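You operate a simulated robot arm through the tools that you are given. There is no shell and no other tool. Be economical: measure what you need, move in short steps, check, and stop when the job is done.

You run a simulated robot arm. Do the job below in one go: nothing can be reset, and whatever is moved stays where it is left.

Task
Take the purple can with the earliest date from the wash bench top by the heater box and put it on the purple puck. Close the green drawer of the side table. Put the 100 um white element from the top of the side table on the lower shelf under the mould bench and the 60 um white element on top of the green can. Fetch the yellow roller and stand it on the middle shelf of the blue rack. Put the 50 packing block from the top of the side table on top of the short blue jar and the 25 packing block on top of the pink box. Stack the small brown box that says "fuses" from the top of the side table on top of the small brown box labelled "nozzles". The order is free. Set down upright: purple can, yellow roller.

The check looks at the end state, three seconds after you hand in, the way a careful person would. Anything else that was tipped, shoved, dropped, spilled or broken makes it a failure.

Robot
A 7-joint arm with a fingered hand on a trunk, on a base that drives. Base frame: it is fixed to the floor where the robot stands at the start and does not move with it; the origin is under the middle of the robot, x ahead of it, y to its left, z up; the surface under the hand at the start is at about z = 850. Lengths are in mm, angles in degrees, forces in N, time in s.
Its first joint turns from -166.0 to 166.0 degrees. Places, roughly: green can [-1000, -1250, 750]; green drawer of the side table [-600, -1400, 700]; lower shelf under the mould bench (200x22 cm) [-1500, -5580, 160]; middle shelf of the blue rack [-1600, -2500, 900]; packing block [-750, -2000, 750]; pink box [-750, -2250, 750]; purple can [750, 0, 1000]; purple puck (6x6x3 cm) [700, 100, 900]; short blue jar [-750, -1500, 750]; small brown box [-750, -2250, 750]; white element [-750, -1500, 750]; yellow roller (5x5x17 cm) [-800, -1700, 300]. Payload 4.7 kg.
The TCP is the grasp point between the finger pads, 36 mm short of the fingertips. In the tool frame z runs along the fingers and y along their closing line. Largest opening 120 mm; the body of the gripper starts 42 mm behind the TCP. The gripper is a hand of 5 fingers: y runs from the thumb to the fingers, the wrist lies at [-18, -122, -210] in the tool frame, and closing takes about 1.5 s.
Orientation is told as [roll, pitch, yaw] about the base's x, y, z axes, in that order, counted from this pose: with the fingers straight down and the wrist toward the robot, the tool's x, y and z point along [0, 1, 0], [1, 0, 0] and [0, 0, -1] of the base frame.

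Tools
- The arm moves only by the tool jog_arm. Its argument "plan" is a list of rows, each a list of 2 entries, a list of its own where there are three numbers: the shift along the tool's x, y, z in units of 40 mm (1.0 is 40 mm), then the turn, a rotation vector about the tool's x, y, z in units of 5 degrees (1.0 is 5 degrees). In form: [[[x, y, z], [rx, ry, rz]], ...]. A call has 1 to 10 rows; each row shifts and turns the commanded pose from where the row before left it, along the tool's axes as they then stand. "grip" is the opening, from 0 (shut) to 1 (fully open), set as the call begins (left out, the last holds). A call with a number of a shift or a turn outside -1 to 1 is refused whole. Each row takes 0.2 s and may step no farther than 50 mm and 8.6 degrees from the row before; otherwise, or with a gripper value out of range, the whole call is refused. Where a pose cannot be reached the arm comes as near as it can. A force on the tool above 40 N (or 10 N above the force at the start of the call, whichever is more), or a blocked arm, ends the call early, and 0.2 s more pass. Each finger travels about 45 mm/s and halts on what it meets, pressing with about 22 N; the grip force reading is that of the motor and also rises with nothing between the fingers. The clock runs only during rows and for 0.2 s after the last one: add rows that do not move to give the fingers time. It gives the time, the measured TCP pose, the force on the tool (base axes), the opening and the grip force at its end, in the units of the frame above (readings bear some noise), with the torque about the TCP (base axes, N m) and any sound that the robot's microphone picked up, and new pictures: "pictures" is both (left out), scene, wrist or none.
- Cameras (640 x 400 px; columns grow to the right, rows downward): "scene" is now at [-239, 93.3, 1245.4]; the picture's right is [0.15, -0.99, 0.00], its down [-0.27, -0.04, -0.96] and it looks along [0.95, 0.14, -0.27] (base axes); focal length 255 px, centre (320, 200). "wrist" rides on the gripper at [73, -91, -143] in the tool frame; the picture's right is [-0.80, 0.28, -0.53], its down [-0.53, -0.73, 0.42] and it looks along [-0.27, 0.62, 0.74] (tool axes); focal length 234 px, centre (320, 200). There is no depth. A picture from a camera that has moved, and an enlarged one, comes with that camera's place and axes in the base frame and with its lens.
- drive_base(legs): drives the robot by 1 to 6 legs, each [ahead, turn to the left] in mm and degrees, along the robot's own axes; the way and the turn of a leg run together, so that a leg with both is an arc; at most 1500 mm and 180 degrees a leg. The arm and the cameras ride along, it lands a little off, and it stops where it bumps. It gives what a move gives, and a new picture of the scene camera.
- move_fingers(index, middle, ring, little, thumb_bend, thumb_turn): sets how far each is bent, from 0 (flat) to 100 (curled in); at 30 the hand is open as for a grip, at 70 the pads meet at the TCP. One left out holds its place. A second passes; each finger stops where it meets its share of the squeeze, and holds until it gets a number again. A gripper value or a shape takes the hand back. It gives what a move gives, with no picture; readings hold the bend of each and the force on index, middle, ring, little, thumb and palm. thumb_turn goes from beside the hand (0) to across from the fingers (100), as for a grip.
- preshape(shape): the hand has 5 fingers and takes this shape, open, in about a second: jaw (thumb against the fingers, like two jaws); tri (thumb and two fingers); tip (a fingertip pinch); poke (one finger out to press); point (the index stretched); flat (the hand flat); cup (the hand cupped); fist (a fist). The gripper value then closes the fingers along that shape, each until it touches; the sizes above hold for jaw. It gives what a move gives, with no picture.
- aim_head(pan, tilt): turns the head with the scene camera to pan (to the left, within 143 degrees either way) and tilt (down, from -29 to 69), counted from straight ahead of the robot. It gives what a move gives, and a new picture of the scene camera.
- zoom(camera, box): a new picture of the part [left, top, right, bottom] of that camera's present view, enlarged. The clock stands still meanwhile.
- job_done(): hands the job in; it is judged then, once.

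Go step by step. Nothing tells you exact positions but the pictures and the camera data: compare them with the known pose of the tool, close in by small moves and look again before you grip or let go. The budget is 217 turns and 260 pictures, counting those below and the enlarged ones. Unless the task says otherwise, let go and move clear before handing in, and close with one line.

The tools are called as name(argument=value, ...) on one line, values as JSON. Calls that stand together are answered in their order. jog_arm: Moves the arm, as the interface text tells. Its arguments: {"type":"object","properties":{"plan":{"type":"array"},"grip":{"type":"number"},"pictures":{"type":"string","enum":["both","scene","wrist","none"]}},"required":["plan"]} The other tools are called the same way: preshape (shape) gives the hand a shape; move_fingers (index, middle, ring, little, thumb_bend, thumb_turn) moves the fingers one by one; drive_base (legs) drives the base; aim_head (pan, tilt) turns the head that bears the scene camera; zoom (camera, box) takes an enlarged picture of a part of a camera's view; job_done () hands the job in.

At the start:

```text
clock: 0.0
eef_pos: [617.8, 244.3, 1190.3]
tcp_rot: [0.1, 0.1, 0.0]
contact_force: [-0.1, -0.1, -0.4]
ft_torque: [0.02, -0.02, -0.01]
finger_gap: 119.5
finger_force: 0.1
shape: jaw
bend: [30.0, 30.0, 30.0, 30.0, 30.0, 98.0]
finger forces: [0.1, 0.1, 0.0, 0.1, 0.0, 0.0]
robot x, y, heading: [1.9, -2.1, -0.1]
head pan, tilt: [8.4, 15.6]
```

scene: 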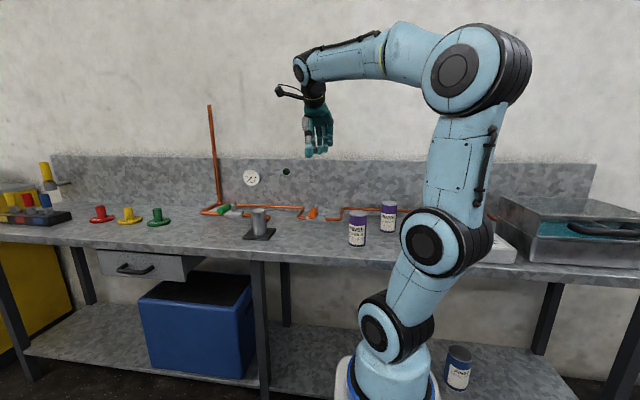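
wrist: 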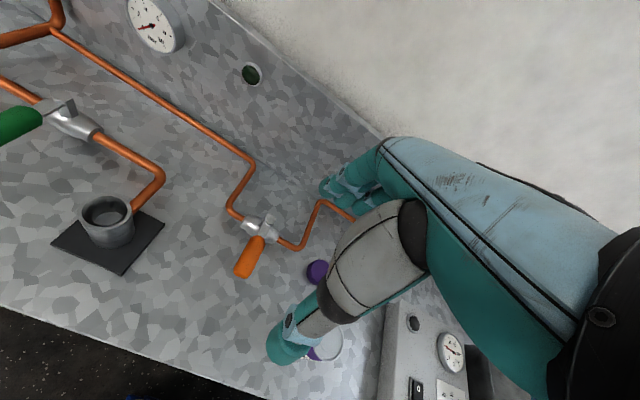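

I see two purple cans on the bench near the arm and one on the shelf below. I'll zoom in to read the labels first.

zoom(camera="scene", box=[335, 190, 415, 250])

zoom(camera="scene", box=[180, 160, 420, 310])

```text
6.67 times, centred on (375, 220) of scene
camera zoom: at [-239.0, 93.3, 1245.4], right [0.15, -0.99, 0.0], down [-0.27, -0.04, -0.96], along [0.95, 0.14, -0.27], focal length 1700 px, centre (-47, 67)
```

zoom: 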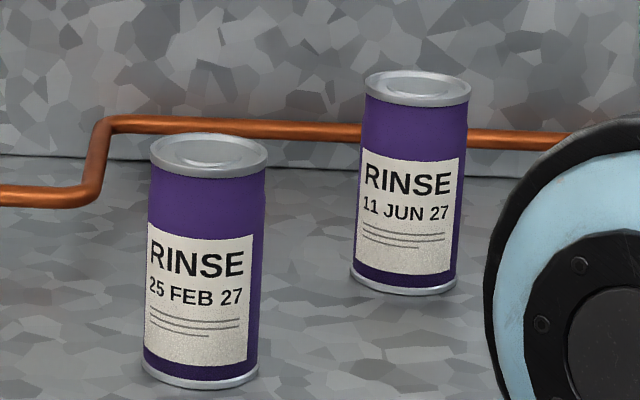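

```text
2.67 times, centred on (300, 235) of scene
camera zoom: at [-239.0, 93.3, 1245.4], right [0.15, -0.99, 0.0], down [-0.27, -0.04, -0.96], along [0.95, 0.14, -0.27], focal length 680 px, centre (373, 107)
```

zoom: 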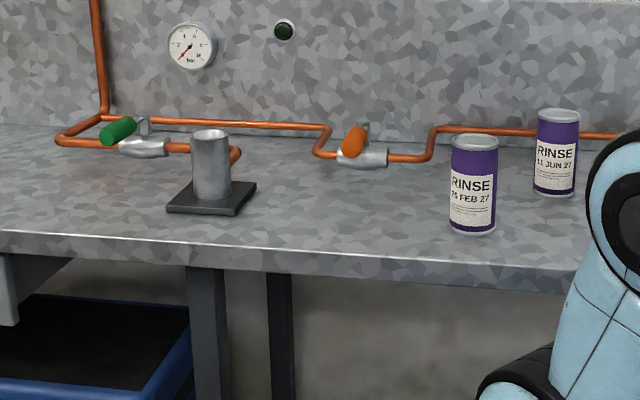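

The 25 FEB 27 can stands near (635, 84) and the 11 JUN 27 can near (749, -40). The arm may hide others, and the puck seems to sit behind the first can. I'll turn the base to see past the arm.

drive_base(legs=[[0, 30]])

aim_head(pan=-35, tilt=22)

```text
clock: 1.9
eef_pos: [410.4, 522.8, 1190.6]
tcp_rot: [0.1, 0.0, 30.2]
contact_force: [-0.3, 1.0, 0.0]
ft_torque: [0.0, -0.03, 0.01]
finger_gap: 119.9
finger_force: 0.0
shape: jaw
bend: [30.0, 30.0, 30.0, 30.0, 30.0, 98.0]
finger forces: [0.0, 0.0, 0.0, 0.1, 0.1, 0.0]
robot x, y, heading: [-2.9, -0.8, 30.2]
head pan, tilt: [8.4, 15.6]
camera scene: at [-253.8, -39.3, 1245.4], right [0.63, -0.78, 0.0], down [-0.21, -0.17, -0.96], along [0.75, 0.6, -0.27], focal length 255 px, centre (320, 200)
```

scene: 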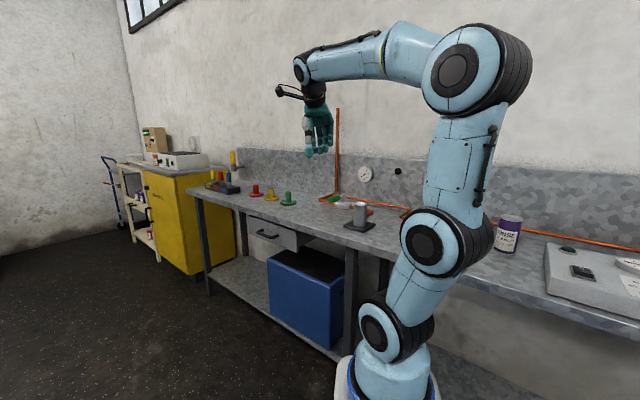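

```text
clock: 3.0
eef_pos: [411.9, 522.9, 1190.3]
tcp_rot: [-0.1, 0.0, 30.2]
contact_force: [-0.6, 0.6, 0.2]
ft_torque: [0.0, 0.04, 0.01]
finger_gap: 119.5
finger_force: 0.0
shape: jaw
bend: [30.0, 30.0, 30.0, 30.0, 30.0, 98.0]
finger forces: [0.0, 0.0, 0.1, 0.1, 0.0, 0.0]
robot x, y, heading: [0.7, -2.3, 30.4]
head pan, tilt: [-35.0, 22.0]
camera scene: at [-234.2, -105.2, 1234.9], right [-0.08, -1.0, 0.0], down [-0.37, 0.03, -0.93], along [0.92, -0.08, -0.37], focal length 255 px, centre (320, 200)
```

scene: 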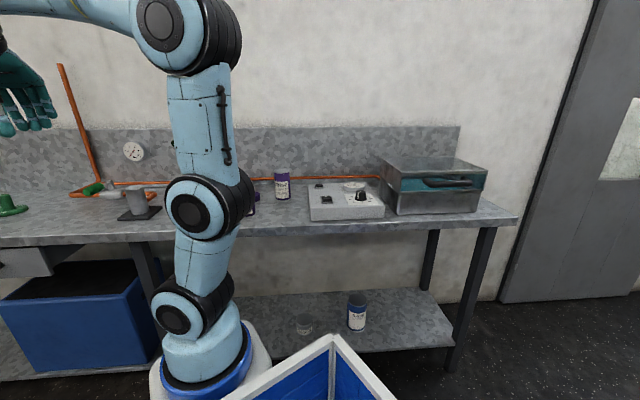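

Only the two cans show on the bench top right of the arm, with something purple peeking out behind the arm. I'll zoom there, and also look down at the blue bin in front of me.

zoom(camera="scene", box=[230, 150, 390, 250])

aim_head(pan=-40, tilt=60)

```text
4.00 times, centred on (310, 200) of scene
camera zoom: at [-234.2, -105.2, 1234.9], right [-0.08, -1.0, 0.0], down [-0.37, 0.03, -0.93], along [0.92, -0.08, -0.37], focal length 1020 px, centre (360, 200)
```

zoom: 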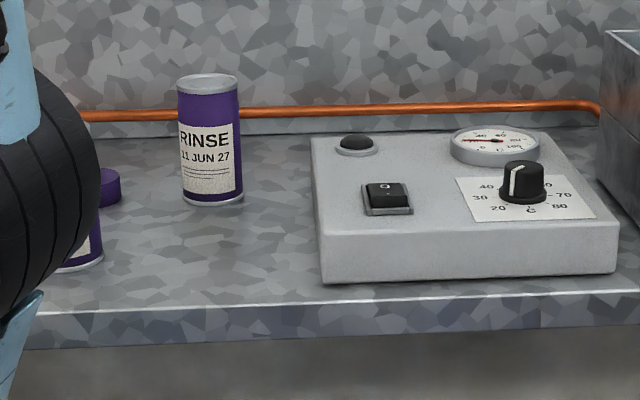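

```text
clock: 4.0
eef_pos: [411.4, 523.5, 1190.7]
tcp_rot: [-0.1, 0.0, 30.1]
contact_force: [-0.3, 0.1, 0.0]
ft_torque: [-0.02, -0.03, 0.0]
finger_gap: 119.6
finger_force: 0.2
shape: jaw
bend: [30.0, 30.0, 30.0, 30.0, 30.0, 98.0]
finger forces: [0.1, 0.0, 0.1, 0.0, 0.0, 0.0]
robot x, y, heading: [2.0, -0.1, 30.3]
head pan, tilt: [-40.0, 60.0]
camera scene: at [-261.0, -108.9, 1180.1], right [-0.17, -0.99, 0.0], down [-0.85, 0.15, -0.5], along [0.49, -0.08, -0.87], focal length 255 px, centre (320, 200)
```

scene: 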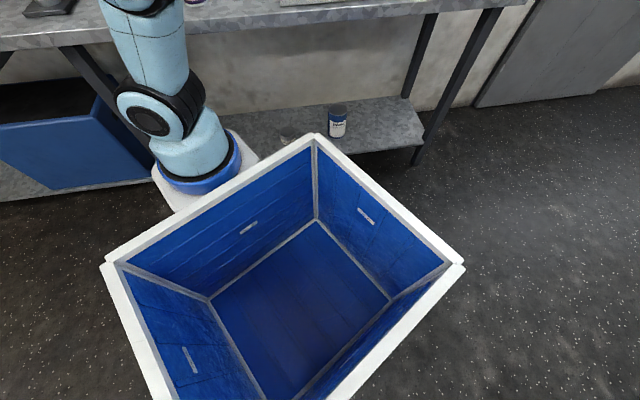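

The front can, 25 FEB 27, has the earliest date on the bench top, and the puck sits behind it near (725, 85). The blue bin belongs to the robot, so it could carry things. I'll turn back to face the bench and look from the wrist.

drive_base(legs=[[0, -30.3]])

aim_head(pan=5, tilt=25)

jog_arm(plan=[[[-1, -0.5, 0], [0, 0, 0]], [[-1, -0.5, 0], [0, 0, 0]], [[-1, -0.5, 0], [0, 0, 0]], [[-0.8, 0, 0], [0, 0, 0]], [[0, 0, 0], [0, 0, 0]]], pictures="both")

```text
clock: 5.9
eef_pos: [619.7, 240.6, 1191.0]
tcp_rot: [-0.1, -0.1, -0.1]
contact_force: [0.3, 0.5, 0.4]
ft_torque: [0.0, -0.03, 0.02]
finger_gap: 119.8
finger_force: 0.0
shape: jaw
bend: [30.0, 30.0, 30.0, 30.0, 30.0, 98.0]
finger forces: [0.0, 0.1, 0.0, 0.1, 0.0, 0.0]
robot x, y, heading: [-0.5, -1.2, -0.6]
head pan, tilt: [-40.0, 60.0]
camera scene: at [-280.1, 38.4, 1180.0], right [-0.65, -0.76, 0.0], down [-0.66, 0.56, -0.5], along [0.38, -0.32, -0.87], focal length 255 px, centre (320, 200)
```

scene: 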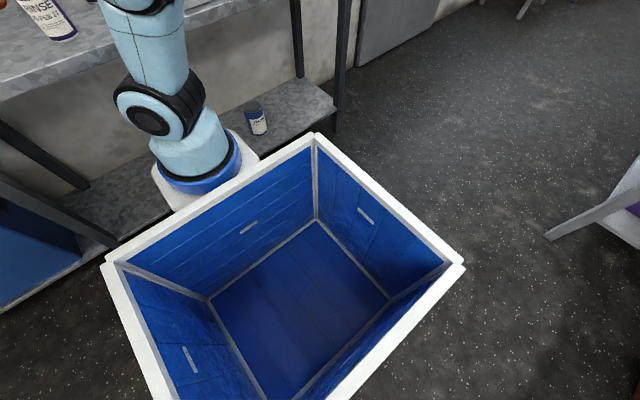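

```text
clock: 7.0
eef_pos: [619.8, 240.8, 1190.1]
tcp_rot: [0.0, 0.0, -0.3]
contact_force: [0.6, -0.7, 0.2]
ft_torque: [-0.01, 0.02, -0.03]
finger_gap: 119.5
finger_force: 0.1
shape: jaw
bend: [30.0, 30.0, 30.0, 30.0, 30.0, 98.0]
finger forces: [0.0, 0.1, 0.0, 0.1, 0.0, 0.0]
robot x, y, heading: [-3.9, 1.8, -0.3]
head pan, tilt: [5.0, 25.0]
camera scene: at [-239.1, 88.9, 1230.0], right [0.08, -1.0, 0.0], down [-0.42, -0.03, -0.91], along [0.9, 0.07, -0.42], focal length 255 px, centre (320, 200)
```

scene: 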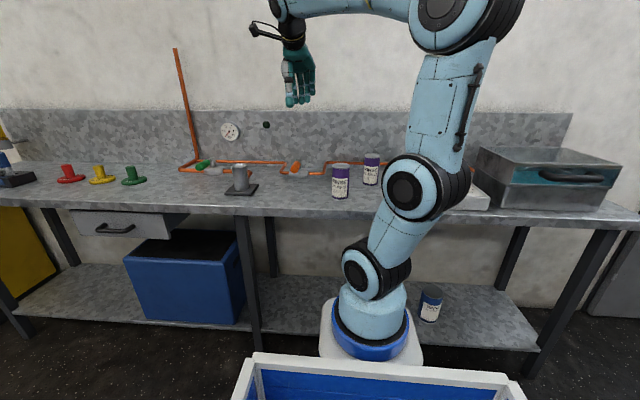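

```text
clock: 8.2
eef_pos: [558.1, 89.9, 1191.1]
tcp_rot: [0.0, 0.0, -0.3]
contact_force: [-0.5, 0.5, 0.6]
ft_torque: [0.02, -0.01, -0.02]
finger_gap: 119.6
finger_force: 0.1
shape: jaw
bend: [30.0, 30.0, 30.0, 30.0, 30.0, 98.0]
finger forces: [0.1, 0.1, 0.0, 0.0, 0.0, 0.0]
robot x, y, heading: [0.7, -0.6, -0.5]
head pan, tilt: [5.0, 25.0]
camera scene: at [-239.1, 89.0, 1230.1], right [0.08, -1.0, 0.0], down [-0.42, -0.03, -0.91], along [0.9, 0.07, -0.42], focal length 255 px, centre (320, 200)
camera wrist: at [467.8, 161.9, 1332.3], right [0.28, -0.81, 0.53], down [-0.74, -0.53, -0.42], along [0.62, -0.27, -0.74], focal length 234 px, centre (320, 200)
```

scene: 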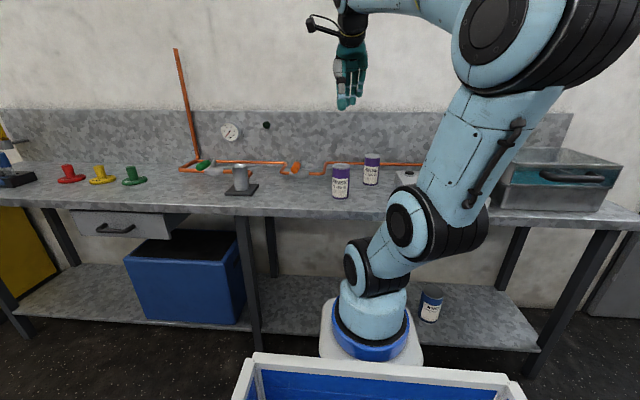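
wrist: 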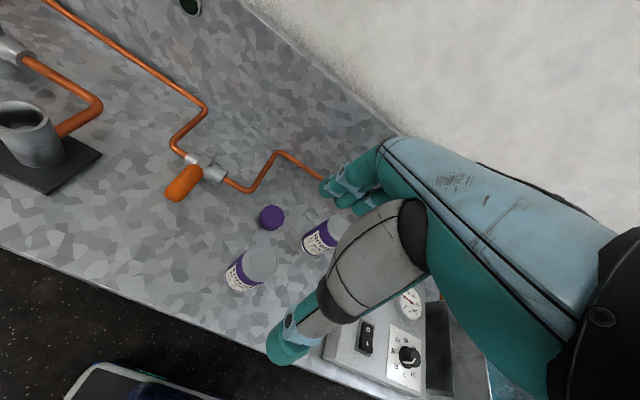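

The wrist camera now shows the can, the puck and the second can. I'll zoom to measure them.

zoom(camera="wrist", box=[200, 190, 360, 290])

zoom(camera="scene", box=[310, 140, 390, 210])

```text
4.00 times, centred on (280, 240) of wrist
camera zoom: at [467.8, 161.9, 1332.3], right [0.28, -0.81, 0.53], down [-0.74, -0.53, -0.42], along [0.62, -0.27, -0.74], focal length 937 px, centre (480, 40)
```

zoom: 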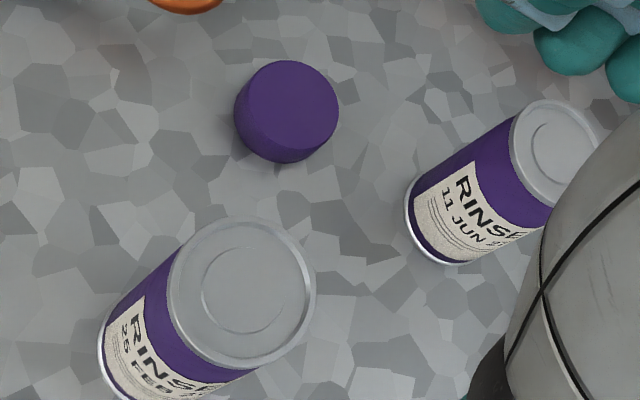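

```text
5.71 times, centred on (350, 175) of scene
camera zoom: at [-239.1, 89.0, 1230.1], right [0.08, -1.0, 0.0], down [-0.42, -0.03, -0.91], along [0.9, 0.07, -0.42], focal length 1457 px, centre (149, 343)
```

zoom: 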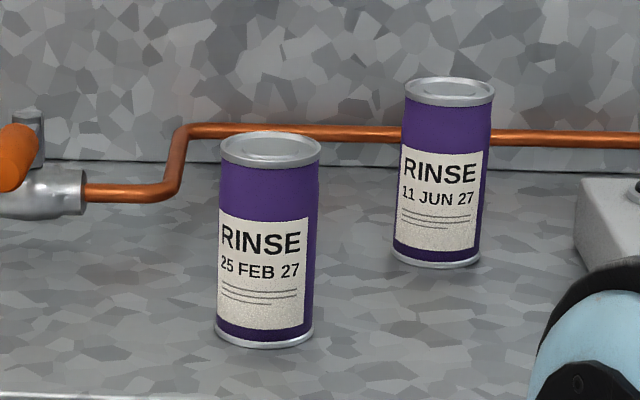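

The target can stands at about (595, 84) with its top at z ≈ 971, and the puck at (731, 89). I'll move above the can, go part-way down and check.

jog_arm(plan=[[[-0.15, 0.92, 0], [0, 0, 0]], [[0, 0, 1], [0, 0, 0]], [[0, 0, 1], [0, 0, 0]], [[0, 0, 1], [0, 0, 0]], [[0, 0, 0.7], [0, 0, 0]], [[0, 0, 0], [0, 0, 0]]], pictures="both")

```text
clock: 9.6
eef_pos: [596.0, 84.0, 1042.2]
tcp_rot: [0.0, 0.0, -0.3]
contact_force: [0.5, 0.6, -0.1]
ft_torque: [-0.01, -0.03, -0.01]
finger_gap: 119.5
finger_force: 0.0
shape: jaw
bend: [30.0, 30.0, 30.0, 30.0, 30.0, 98.0]
finger forces: [0.0, 0.1, 0.0, 0.0, 0.0, 0.1]
robot x, y, heading: [0.0, 0.2, -0.5]
head pan, tilt: [5.0, 25.0]
camera scene: at [-239.1, 89.0, 1230.1], right [0.08, -1.0, 0.0], down [-0.42, -0.03, -0.91], along [0.9, 0.07, -0.42], focal length 255 px, centre (320, 200)
camera wrist: at [504.5, 156.3, 1185.1], right [0.27, -0.81, 0.53], down [-0.74, -0.53, -0.42], along [0.62, -0.27, -0.74], focal length 234 px, centre (320, 200)
```

scene: 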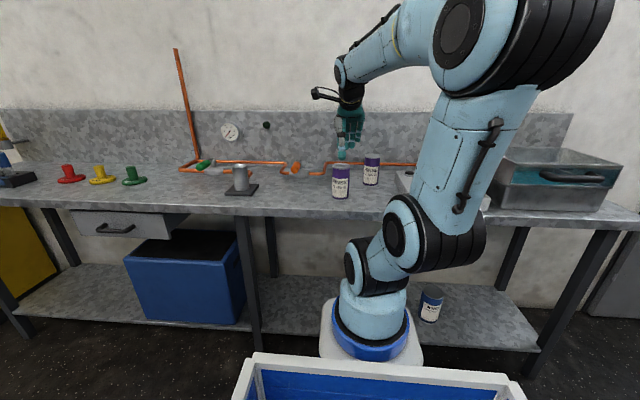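
wrist: 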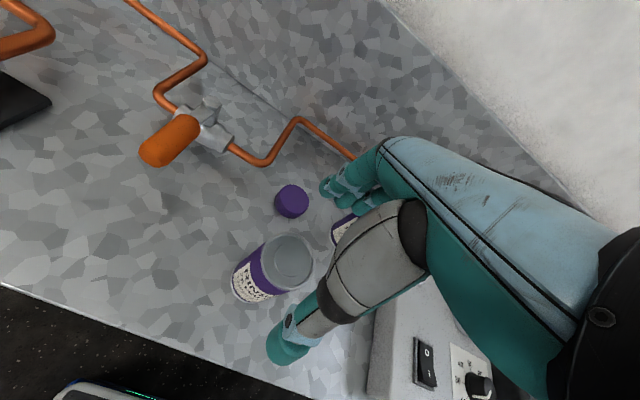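

The can top lies right under the TCP line, as predicted. I'll descend and grip.

jog_arm(plan=[[[0, 0, 1], [0, 0, 0]], [[0, 0, 1], [0, 0, 0]], [[0, 0, 0.55], [0, 0, 0]], [[0, 0, 0], [0, 0, 0]]], pictures="wrist")

jog_arm(plan=[[[0, 0, 0], [0, 0, 0]], [[0, 0, 0], [0, 0, 0]], [[0, 0, 0], [0, 0, 0]], [[0, 0, 0], [0, 0, 0]], [[0, 0, 0], [0, 0, 0]], [[0, 0, 0], [0, 0, 0]], [[0, 0, 0], [0, 0, 0]], [[0, 0, 0], [0, 0, 0]]], grip=0.3, pictures="both")

```text
clock: 10.6
eef_pos: [593.3, 84.2, 939.1]
tcp_rot: [0.0, 0.0, -0.3]
contact_force: [-0.7, 0.1, 0.4]
ft_torque: [0.0, 0.05, 0.01]
finger_gap: 119.9
finger_force: 0.1
shape: jaw
bend: [30.0, 30.0, 30.0, 30.0, 30.0, 98.0]
finger forces: [0.1, 0.0, 0.1, 0.0, 0.0, 0.0]
robot x, y, heading: [3.2, 3.9, -0.3]
head pan, tilt: [5.0, 25.0]
camera wrist: at [503.0, 156.0, 1080.8], right [0.27, -0.81, 0.53], down [-0.74, -0.53, -0.42], along [0.62, -0.27, -0.74], focal length 234 px, centre (320, 200)
```

wrist: 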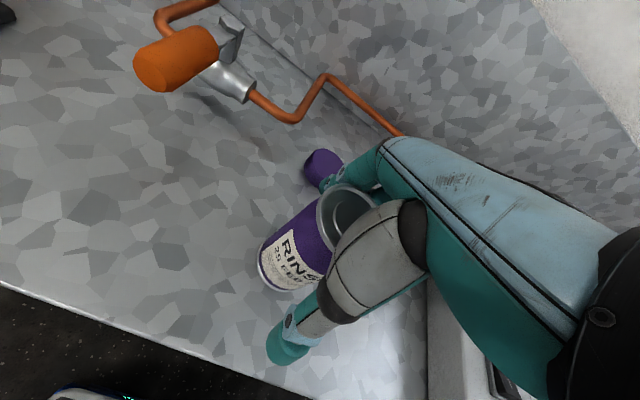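

```text
clock: 12.4
eef_pos: [594.1, 83.5, 938.7]
tcp_rot: [0.1, 0.0, -0.2]
contact_force: [-0.2, 0.5, -0.2]
ft_torque: [-0.02, 0.01, 0.0]
finger_gap: 52.3
finger_force: 21.7
shape: jaw
bend: [74.0, 48.0, 50.0, 46.0, 72.0, 100.0]
finger forces: [11.6, 6.4, 0.0, 0.0, 18.9, 0.2]
robot x, y, heading: [1.1, 2.9, -0.5]
head pan, tilt: [5.0, 25.0]
camera scene: at [-239.1, 89.0, 1230.1], right [0.08, -1.0, 0.0], down [-0.42, -0.03, -0.91], along [0.9, 0.07, -0.42], focal length 255 px, centre (320, 200)
camera wrist: at [503.1, 156.0, 1080.9], right [0.27, -0.81, 0.53], down [-0.74, -0.53, -0.42], along [0.62, -0.27, -0.74], focal length 234 px, centre (320, 200)
```

scene: 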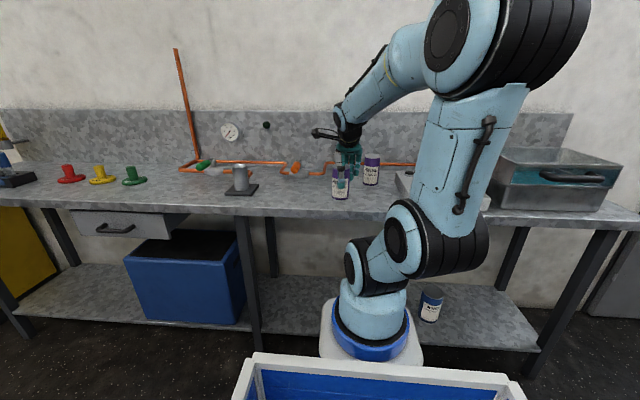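
wrist: 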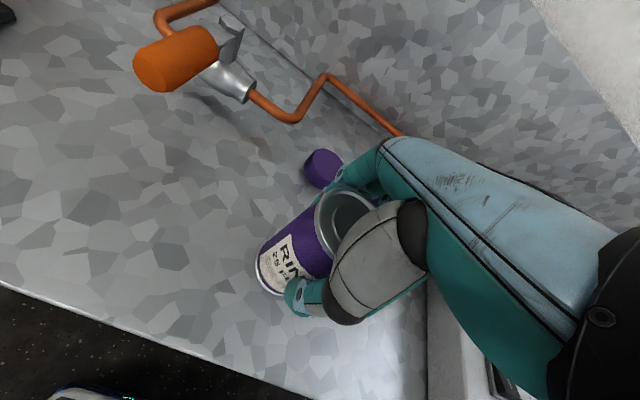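

The can is held. I'll lift it 60 mm and check.

jog_arm(plan=[[[0, 0, -0.3], [0, 0, 0]], [[0, 0, -0.5], [0, 0, 0]], [[0, 0, -0.7], [0, 0, 0]], [[0, 0, 0], [0, 0, 0]]], grip=0.2, pictures="both")

```text
clock: 13.4
eef_pos: [592.9, 84.5, 1000.6]
tcp_rot: [0.0, -0.1, -0.3]
contact_force: [-0.3, -0.2, -3.2]
ft_torque: [-0.02, -0.01, 0.02]
finger_gap: 52.1
finger_force: 22.0
shape: jaw
bend: [74.0, 48.0, 50.0, 46.0, 72.0, 100.0]
finger forces: [12.1, 6.4, 0.0, 0.0, 18.9, 0.0]
robot x, y, heading: [-0.4, -2.6, -0.6]
head pan, tilt: [5.0, 25.0]
camera scene: at [-239.0, 89.0, 1230.1], right [0.08, -1.0, 0.0], down [-0.42, -0.03, -0.91], along [0.9, 0.07, -0.42], focal length 255 px, centre (320, 200)
camera wrist: at [502.5, 156.1, 1142.6], right [0.28, -0.81, 0.53], down [-0.74, -0.53, -0.42], along [0.62, -0.27, -0.74], focal length 234 px, centre (320, 200)
```

scene: 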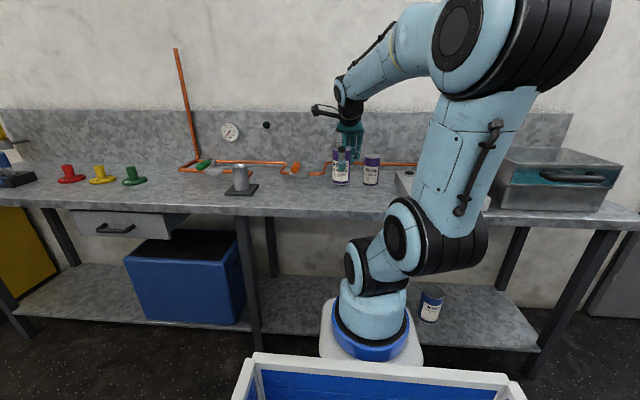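
wrist: 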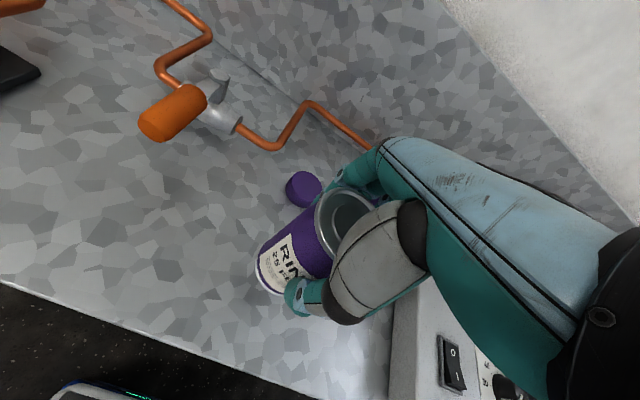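

The can came up clean. I'll move it over the puck.

jog_arm(plan=[[[0, 0.5, 0], [0, 0, 0]], [[0.06, 1, 0], [0, 0, 0]], [[0.06, 1, 0], [0, 0, 0]], [[0, 0.9, 0], [0, 0, 0]], [[0, 0, 0], [0, 0, 0]], [[0, 0, 0], [0, 0, 0]]], pictures="both")

zoom(camera="wrist", box=[220, 150, 420, 330])

zoom(camera="scene", box=[310, 110, 390, 200])

```text
clock: 14.8
eef_pos: [730.9, 87.2, 1001.3]
tcp_rot: [0.1, 0.0, -0.3]
contact_force: [0.0, 0.5, -3.1]
ft_torque: [0.0, 0.02, -0.02]
finger_gap: 52.0
finger_force: 21.8
shape: jaw
bend: [74.0, 48.0, 50.0, 46.0, 72.0, 100.0]
finger forces: [12.2, 6.5, 0.1, 0.0, 19.0, 0.0]
robot x, y, heading: [3.5, 0.4, -0.4]
head pan, tilt: [5.0, 25.0]
camera scene: at [-239.0, 89.0, 1230.1], right [0.08, -1.0, 0.0], down [-0.42, -0.03, -0.91], along [0.9, 0.07, -0.42], focal length 255 px, centre (320, 200)
camera wrist: at [639.8, 159.9, 1142.4], right [0.28, -0.81, 0.53], down [-0.74, -0.53, -0.42], along [0.62, -0.27, -0.74], focal length 234 px, centre (320, 200)
```

scene: 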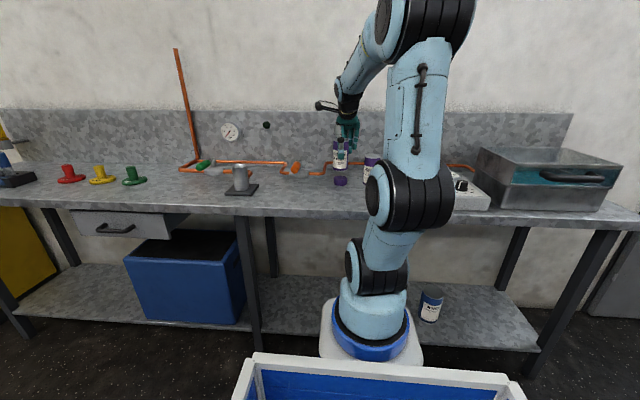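
wrist: 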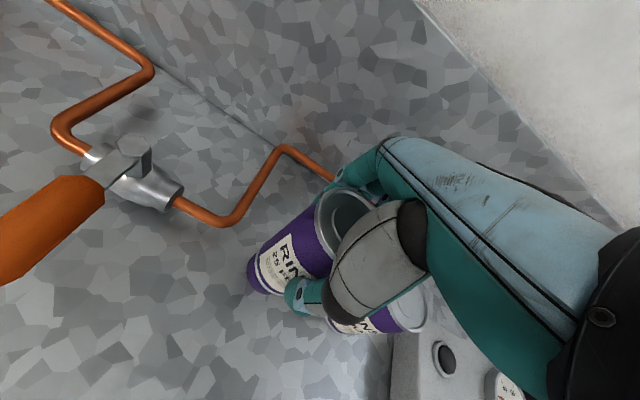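

```text
2.22 times, centred on (320, 240) of wrist
camera zoom: at [639.8, 159.9, 1142.4], right [0.28, -0.81, 0.53], down [-0.74, -0.53, -0.42], along [0.62, -0.27, -0.74], focal length 520 px, centre (320, 111)
```

zoom: 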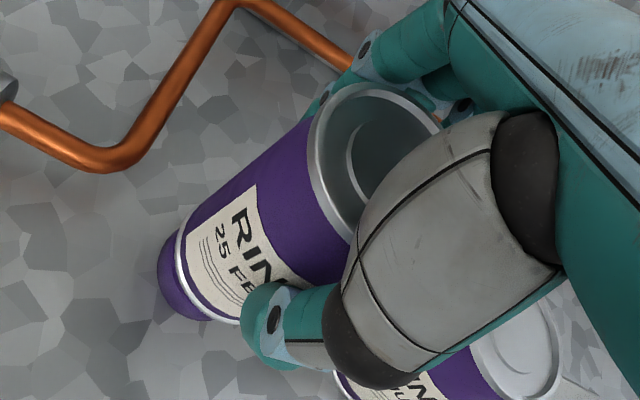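

```text
4.44 times, centred on (350, 155) of scene
camera zoom: at [-239.0, 89.0, 1230.1], right [0.08, -1.0, 0.0], down [-0.42, -0.03, -0.91], along [0.9, 0.07, -0.42], focal length 1133 px, centre (187, 400)
```

zoom: 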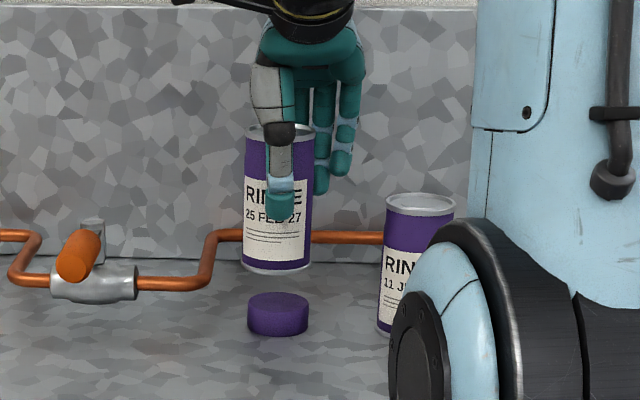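

The can lines up with the puck in both views. I'll lower it about 32 mm in small steps.

jog_arm(plan=[[[0, 0.06, 0.4], [0, 0, 0]], [[0, 0, 0.25], [0, 0, 0]], [[0, 0, 0.07], [0, 0, 0]], [[0, 0, 0.05], [0, 0, 0]], [[0, 0, 0], [0, 0, 0]]], pictures="none")

zoom(camera="scene", box=[310, 110, 390, 200])

zoom(camera="wrist", box=[220, 150, 420, 330])

```text
clock: 16.0
eef_pos: [733.8, 87.6, 969.8]
tcp_rot: [0.0, 0.0, -0.3]
contact_force: [-0.4, -1.1, -3.1]
ft_torque: [-0.02, 0.03, 0.0]
finger_gap: 52.0
finger_force: 21.5
shape: jaw
bend: [74.0, 48.0, 50.0, 46.0, 72.0, 100.0]
finger forces: [12.1, 6.6, 0.0, 0.1, 19.0, 0.0]
robot x, y, heading: [2.2, -1.7, -0.9]
head pan, tilt: [5.0, 25.0]
```

```text
4.44 times, centred on (350, 155) of scene
camera zoom: at [-239.0, 89.0, 1230.1], right [0.08, -1.0, 0.0], down [-0.42, -0.03, -0.91], along [0.9, 0.07, -0.42], focal length 1133 px, centre (187, 400)
```

zoom: 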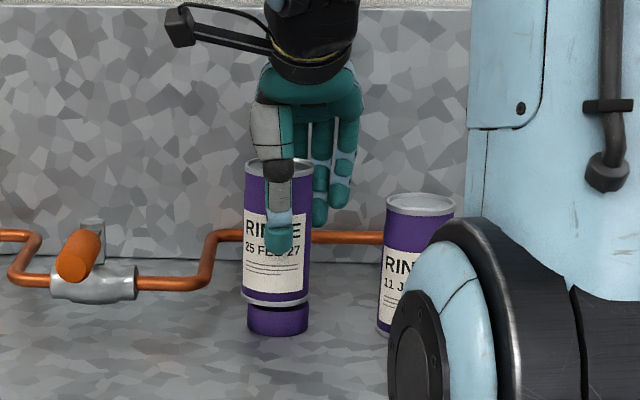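

```text
2.22 times, centred on (320, 240) of wrist
camera zoom: at [642.7, 159.6, 1112.2], right [0.27, -0.81, 0.53], down [-0.74, -0.53, -0.42], along [0.62, -0.27, -0.74], focal length 520 px, centre (320, 111)
```

zoom: 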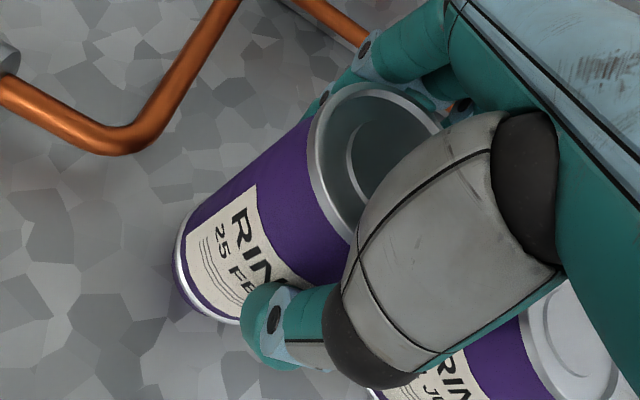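

No contact yet. I'll look closer at the can bottom.

zoom(camera="wrist", box=[245, 210, 345, 280])

zoom(camera="scene", box=[325, 155, 365, 190])

```text
5.71 times, centred on (295, 245) of wrist
camera zoom: at [642.7, 159.6, 1112.2], right [0.27, -0.81, 0.53], down [-0.74, -0.53, -0.42], along [0.62, -0.27, -0.74], focal length 1338 px, centre (463, -57)
```

zoom: 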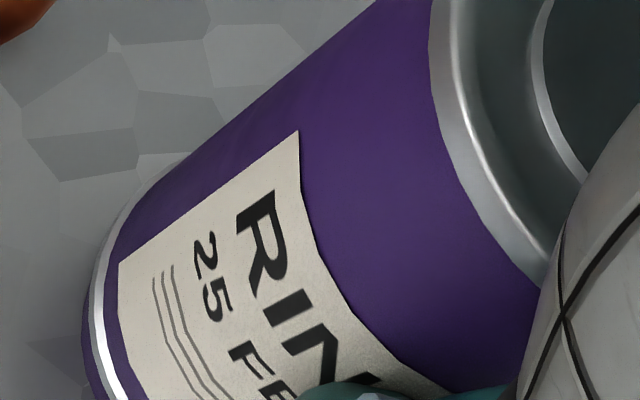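

```text
11.43 times, centred on (345, 172) of scene
camera zoom: at [-239.0, 89.0, 1230.1], right [0.08, -1.0, 0.0], down [-0.42, -0.03, -0.91], along [0.9, 0.07, -0.42], focal length 2914 px, centre (34, 514)
```

zoom: 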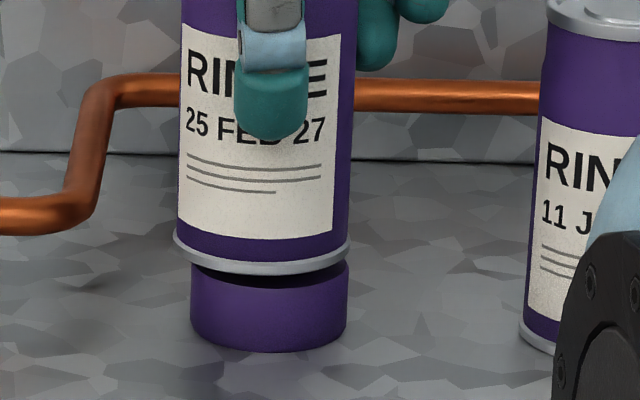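

The puck sits about 4 mm to the right (-y) of the can's bottom. I'll nudge over, then lower until contact.

jog_arm(plan=[[[-0.1, 0.04, 0], [0, 0, 0]], [[0, 0, 0.04], [0, 0, 0]], [[0, 0, 0.04], [0, 0, 0]], [[0, 0, 0.03], [0, 0, 0]], [[0, 0, 0], [0, 0, 0]]], pictures="none")

zoom(camera="scene", box=[325, 155, 365, 190])

```text
clock: 17.2
eef_pos: [735.7, 83.8, 965.8]
tcp_rot: [0.0, 0.0, -0.3]
contact_force: [-0.9, 0.1, -3.0]
ft_torque: [0.02, 0.03, -0.01]
finger_gap: 52.0
finger_force: 22.2
shape: jaw
bend: [74.0, 48.0, 50.0, 46.0, 72.0, 100.0]
finger forces: [12.2, 6.7, 0.1, 0.0, 19.0, 0.0]
robot x, y, heading: [-3.0, 0.5, -0.2]
head pan, tilt: [5.0, 25.0]
```

```text
11.43 times, centred on (345, 172) of scene
camera zoom: at [-239.0, 89.0, 1230.1], right [0.08, -1.0, 0.0], down [-0.42, -0.03, -0.91], along [0.9, 0.07, -0.42], focal length 2914 px, centre (34, 514)
```

zoom: 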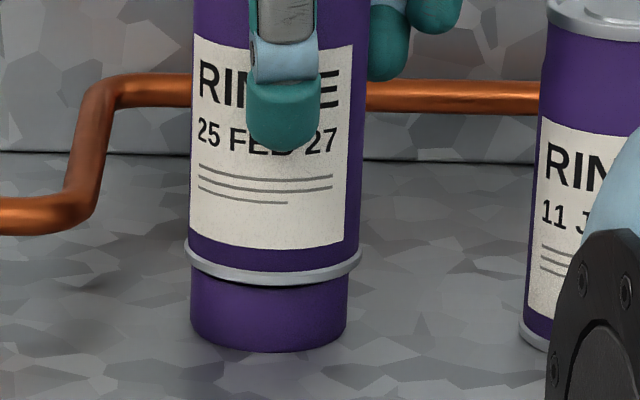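

It's well centred laterally now. I'll keep lowering until it touches.

jog_arm(plan=[[[0.02, 0, 0.04], [0, 0, 0]], [[0, 0, 0.04], [0, 0, 0]], [[0, 0, 0.03], [0, 0, 0]], [[0, 0, 0], [0, 0, 0]]], pictures="none")

zoom(camera="scene", box=[325, 155, 365, 190])

```text
clock: 18.2
eef_pos: [736.1, 83.9, 962.6]
tcp_rot: [-0.1, 0.0, -0.3]
contact_force: [-0.9, -0.2, 6.7]
ft_torque: [0.0, -0.01, 0.02]
finger_gap: 52.3
finger_force: 22.2
shape: jaw
bend: [74.0, 48.0, 50.0, 46.0, 72.0, 100.0]
finger forces: [12.0, 6.9, 0.0, 0.0, 20.3, 0.0]
robot x, y, heading: [0.5, -0.6, -0.1]
head pan, tilt: [5.0, 25.0]
```

```text
11.43 times, centred on (345, 172) of scene
camera zoom: at [-239.4, 89.0, 1230.0], right [0.08, -1.0, 0.0], down [-0.42, -0.03, -0.91], along [0.9, 0.07, -0.42], focal length 2914 px, centre (34, 514)
```

zoom: 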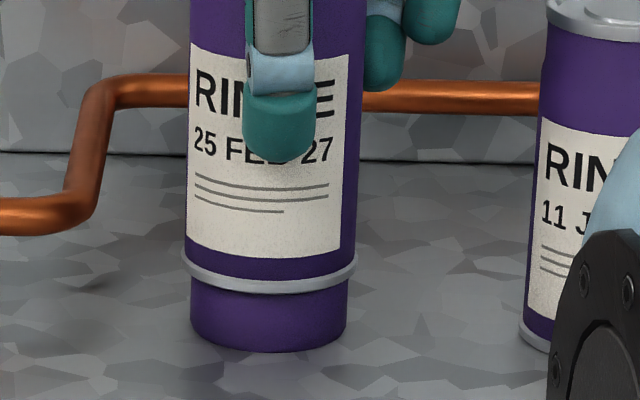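

The can is in contact and centred on the puck. I'll release and rise.

jog_arm(plan=[[[0, 0, 0], [0, 0, 0]], [[0, 0, 0], [0, 0, 0]], [[0, 0, 0], [0, 0, 0]], [[0, 0, 0], [0, 0, 0]], [[0, 0, 0], [0, 0, 0]], [[0, 0, 0], [0, 0, 0]], [[0, 0, 0], [0, 0, 0]]], grip=1, pictures="wrist")

jog_arm(plan=[[[0, 0, -0.5], [0, 0, 0]], [[0, 0, -1], [0, 0, 0]], [[0, 0, -1], [0, 0, 0]], [[0, 0, -1], [0, 0, 0]], [[0, 0, -1], [0, 0, 0]]], pictures="both")

```text
clock: 19.8
eef_pos: [737.0, 84.3, 961.5]
tcp_rot: [0.2, 0.0, -0.3]
contact_force: [0.1, -1.1, 0.1]
ft_torque: [-0.01, 0.0, -0.03]
finger_gap: 119.5
finger_force: 0.1
shape: jaw
bend: [30.0, 30.0, 30.0, 30.0, 30.0, 98.0]
finger forces: [0.1, 0.0, 0.1, 0.0, 0.1, 0.0]
robot x, y, heading: [-1.2, 1.7, -0.3]
head pan, tilt: [5.0, 25.0]
camera wrist: at [644.4, 156.6, 1103.3], right [0.27, -0.81, 0.53], down [-0.74, -0.53, -0.42], along [0.62, -0.27, -0.74], focal length 234 px, centre (320, 200)
```

wrist: 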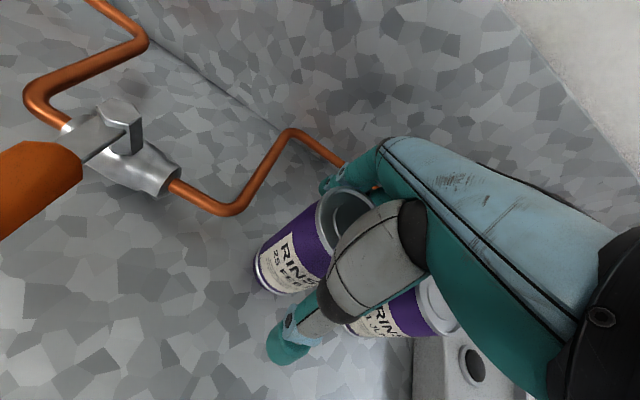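

```text
clock: 21.0
eef_pos: [733.9, 84.9, 1142.7]
tcp_rot: [0.1, 0.0, -0.3]
contact_force: [1.7, -0.2, -0.1]
ft_torque: [0.02, 0.02, 0.01]
finger_gap: 119.8
finger_force: 0.1
shape: jaw
bend: [30.0, 30.0, 30.0, 30.0, 30.0, 98.0]
finger forces: [0.1, 0.0, 0.0, 0.0, 0.1, 0.0]
robot x, y, heading: [1.0, 0.6, -0.4]
head pan, tilt: [5.0, 25.0]
camera scene: at [-238.9, 89.0, 1230.1], right [0.08, -1.0, 0.0], down [-0.42, -0.03, -0.91], along [0.9, 0.07, -0.42], focal length 255 px, centre (320, 200)
camera wrist: at [643.5, 156.0, 1284.2], right [0.28, -0.81, 0.52], down [-0.74, -0.53, -0.42], along [0.62, -0.27, -0.74], focal length 234 px, centre (320, 200)
```

scene: 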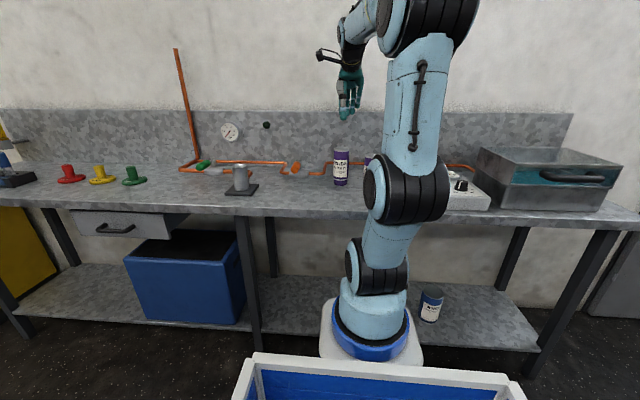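
wrist: 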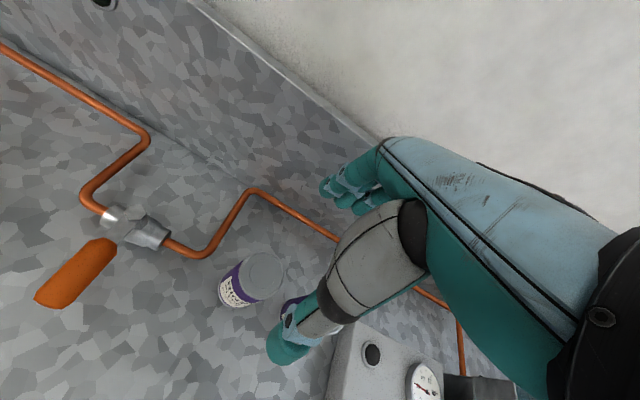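

The can stands on the puck. I'll draw the arm in and pan the head around to view the rest of the room.

jog_arm(plan=[[[0, -1, -0.5], [0, 0, 0]], [[0, -1, -0.5], [0, 0, 0]], [[0, -1, 0], [0, 0, 0]], [[0, -1, 0], [0, 0, 0]], [[0, -1, 0], [0, 0, 0]], [[0, -1, 0], [0, 0, 0]], [[0, -1, 0], [0, 0, 0]]], pictures="none")

aim_head(pan=-100, tilt=15)

aim_head(pan=-142, tilt=15)

```text
clock: 22.6
eef_pos: [454.6, 84.6, 1181.2]
tcp_rot: [0.0, 0.0, -0.4]
contact_force: [0.1, -0.3, -1.0]
ft_torque: [-0.02, 0.02, -0.01]
finger_gap: 119.8
finger_force: 0.0
shape: jaw
bend: [30.0, 30.0, 30.0, 30.0, 30.0, 98.0]
finger forces: [0.0, 0.0, 0.0, 0.0, 0.1, 0.0]
robot x, y, heading: [-4.0, -1.1, -0.3]
head pan, tilt: [5.0, 25.0]
```

```text
clock: 24.5
eef_pos: [455.1, 85.1, 1181.7]
tcp_rot: [0.0, 0.1, -0.2]
contact_force: [-1.1, 0.3, -0.4]
ft_torque: [0.01, 0.01, 0.01]
finger_gap: 119.8
finger_force: 0.1
shape: jaw
bend: [30.0, 30.0, 30.0, 30.0, 30.0, 98.0]
finger forces: [0.0, 0.0, 0.0, 0.0, 0.0, 0.0]
robot x, y, heading: [1.1, 1.9, -0.3]
head pan, tilt: [-100.0, 15.0]
camera scene: at [-347.6, -10.5, 1246.3], right [-0.98, 0.18, 0.0], down [0.05, 0.25, -0.97], along [-0.17, -0.95, -0.26], focal length 255 px, centre (320, 200)
```

scene: 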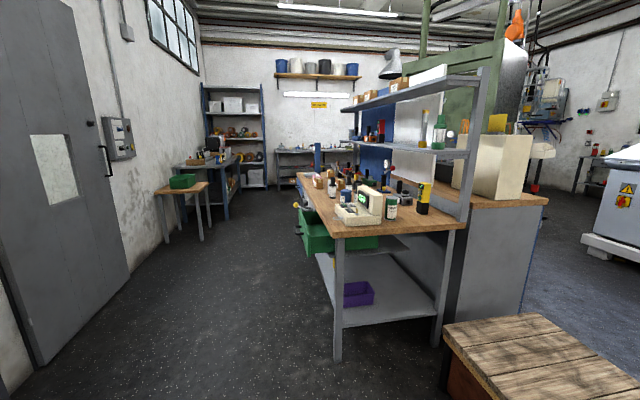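

```text
clock: 25.6
eef_pos: [455.0, 86.1, 1182.1]
tcp_rot: [0.0, 0.0, -0.3]
contact_force: [-0.2, 0.5, -0.9]
ft_torque: [0.03, 0.0, -0.03]
finger_gap: 119.9
finger_force: 0.0
shape: jaw
bend: [30.0, 30.0, 30.0, 30.0, 30.0, 98.0]
finger forces: [0.0, 0.1, 0.0, 0.0, 0.1, 0.0]
robot x, y, heading: [0.8, 2.1, -0.1]
head pan, tilt: [-142.0, 15.0]
camera scene: at [-404.8, 24.3, 1246.3], right [-0.61, 0.79, 0.0], down [0.2, 0.16, -0.97], along [-0.76, -0.59, -0.26], focal length 255 px, centre (320, 200)
```

scene: 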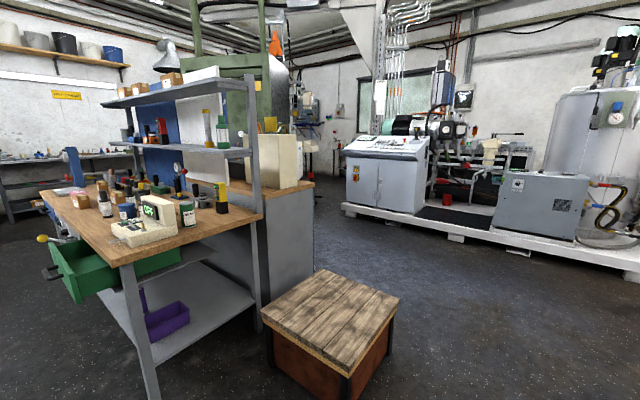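

The side table runs along y from about -1140, with its front edge near x = -620 and its top at z = 750; the green drawer sticks out to about x = -466. I'll drive alongside it and face it.

drive_base(legs=[[-40, 0], [0, -90], [1450, 0]])

aim_head(pan=-75, tilt=30)

```text
clock: 36.9
eef_pos: [115.7, -1889.6, 1181.6]
tcp_rot: [0.0, 0.0, -88.1]
contact_force: [-0.3, 0.3, -0.2]
ft_torque: [-0.01, 0.02, 0.02]
finger_gap: 119.7
finger_force: 0.1
shape: jaw
bend: [30.0, 30.0, 30.0, 30.0, 30.0, 98.0]
finger forces: [0.0, 0.0, 0.0, 0.0, 0.0, 0.0]
robot x, y, heading: [11.0, -1440.2, -88.1]
head pan, tilt: [-142.0, 15.0]
camera scene: at [19.8, -1035.2, 1246.3], right [0.77, 0.64, 0.0], down [0.17, -0.2, -0.97], along [-0.62, 0.74, -0.26], focal length 255 px, centre (320, 200)
```

scene: 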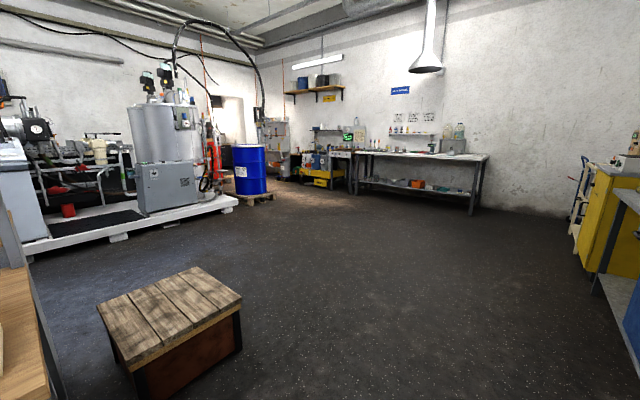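

```text
clock: 38.3
eef_pos: [114.7, -1889.6, 1181.9]
tcp_rot: [-0.1, -0.1, -88.2]
contact_force: [-0.9, -0.3, -1.0]
ft_torque: [-0.01, -0.04, 0.01]
finger_gap: 119.5
finger_force: 0.0
shape: jaw
bend: [30.0, 30.0, 30.0, 30.0, 30.0, 98.0]
finger forces: [0.0, 0.1, 0.1, 0.1, 0.0, 0.0]
robot x, y, heading: [13.3, -1440.7, -88.1]
head pan, tilt: [-75.0, 30.0]
camera scene: at [-6.8, -1133.1, 1222.1], right [-0.29, 0.96, 0.0], down [0.48, 0.15, -0.87], along [-0.83, -0.25, -0.5], focal length 255 px, centre (320, 200)
```

scene: 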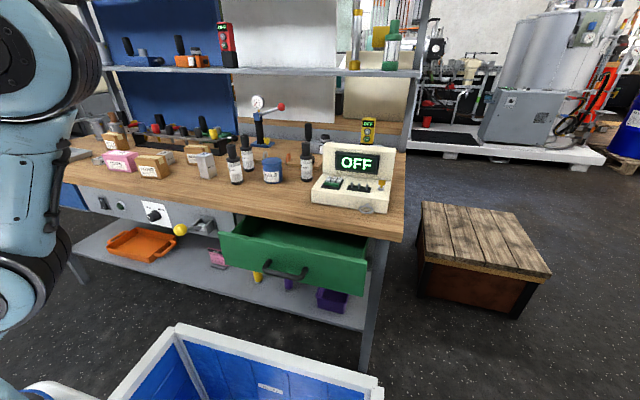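

I have a good view of the side table. I'll zoom to identify the items.

zoom(camera="scene", box=[90, 90, 250, 190])

zoom(camera="scene", box=[220, 100, 420, 220])

zoom(camera="scene", box=[90, 180, 390, 320])

```text
4.00 times, centred on (170, 140) of scene
camera zoom: at [-6.8, -1133.1, 1222.1], right [-0.29, 0.96, 0.0], down [0.48, 0.15, -0.87], along [-0.83, -0.25, -0.5], focal length 1020 px, centre (920, 440)
```

zoom: 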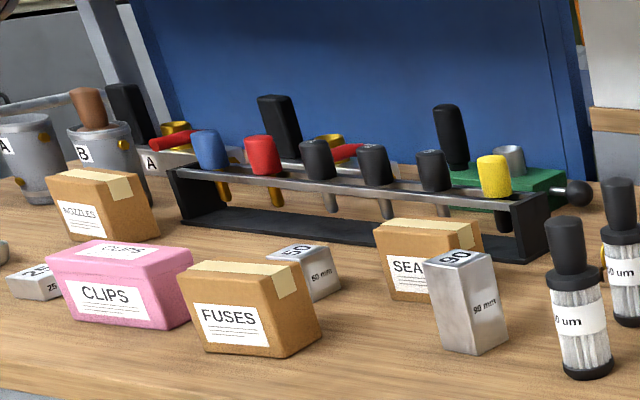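

```text
3.20 times, centred on (320, 160) of scene
camera zoom: at [-6.8, -1133.1, 1222.1], right [-0.29, 0.96, 0.0], down [0.48, 0.15, -0.87], along [-0.83, -0.25, -0.5], focal length 816 px, centre (320, 328)
```

zoom: 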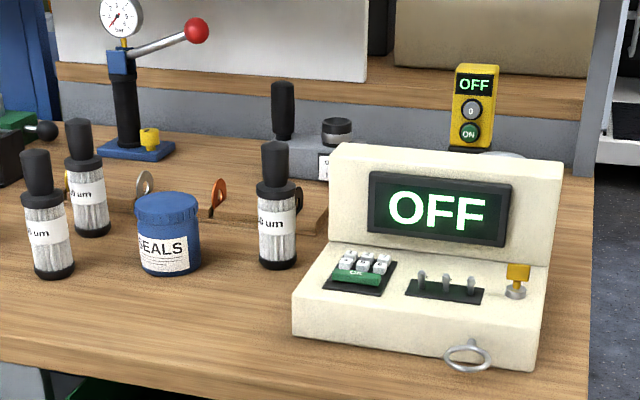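

```text
2.13 times, centred on (240, 250) of scene
camera zoom: at [-6.8, -1133.1, 1222.1], right [-0.29, 0.96, 0.0], down [0.48, 0.15, -0.87], along [-0.83, -0.25, -0.5], focal length 544 px, centre (491, 93)
```

zoom: 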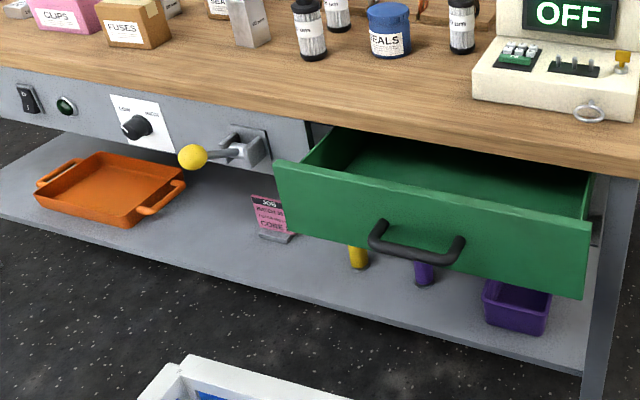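

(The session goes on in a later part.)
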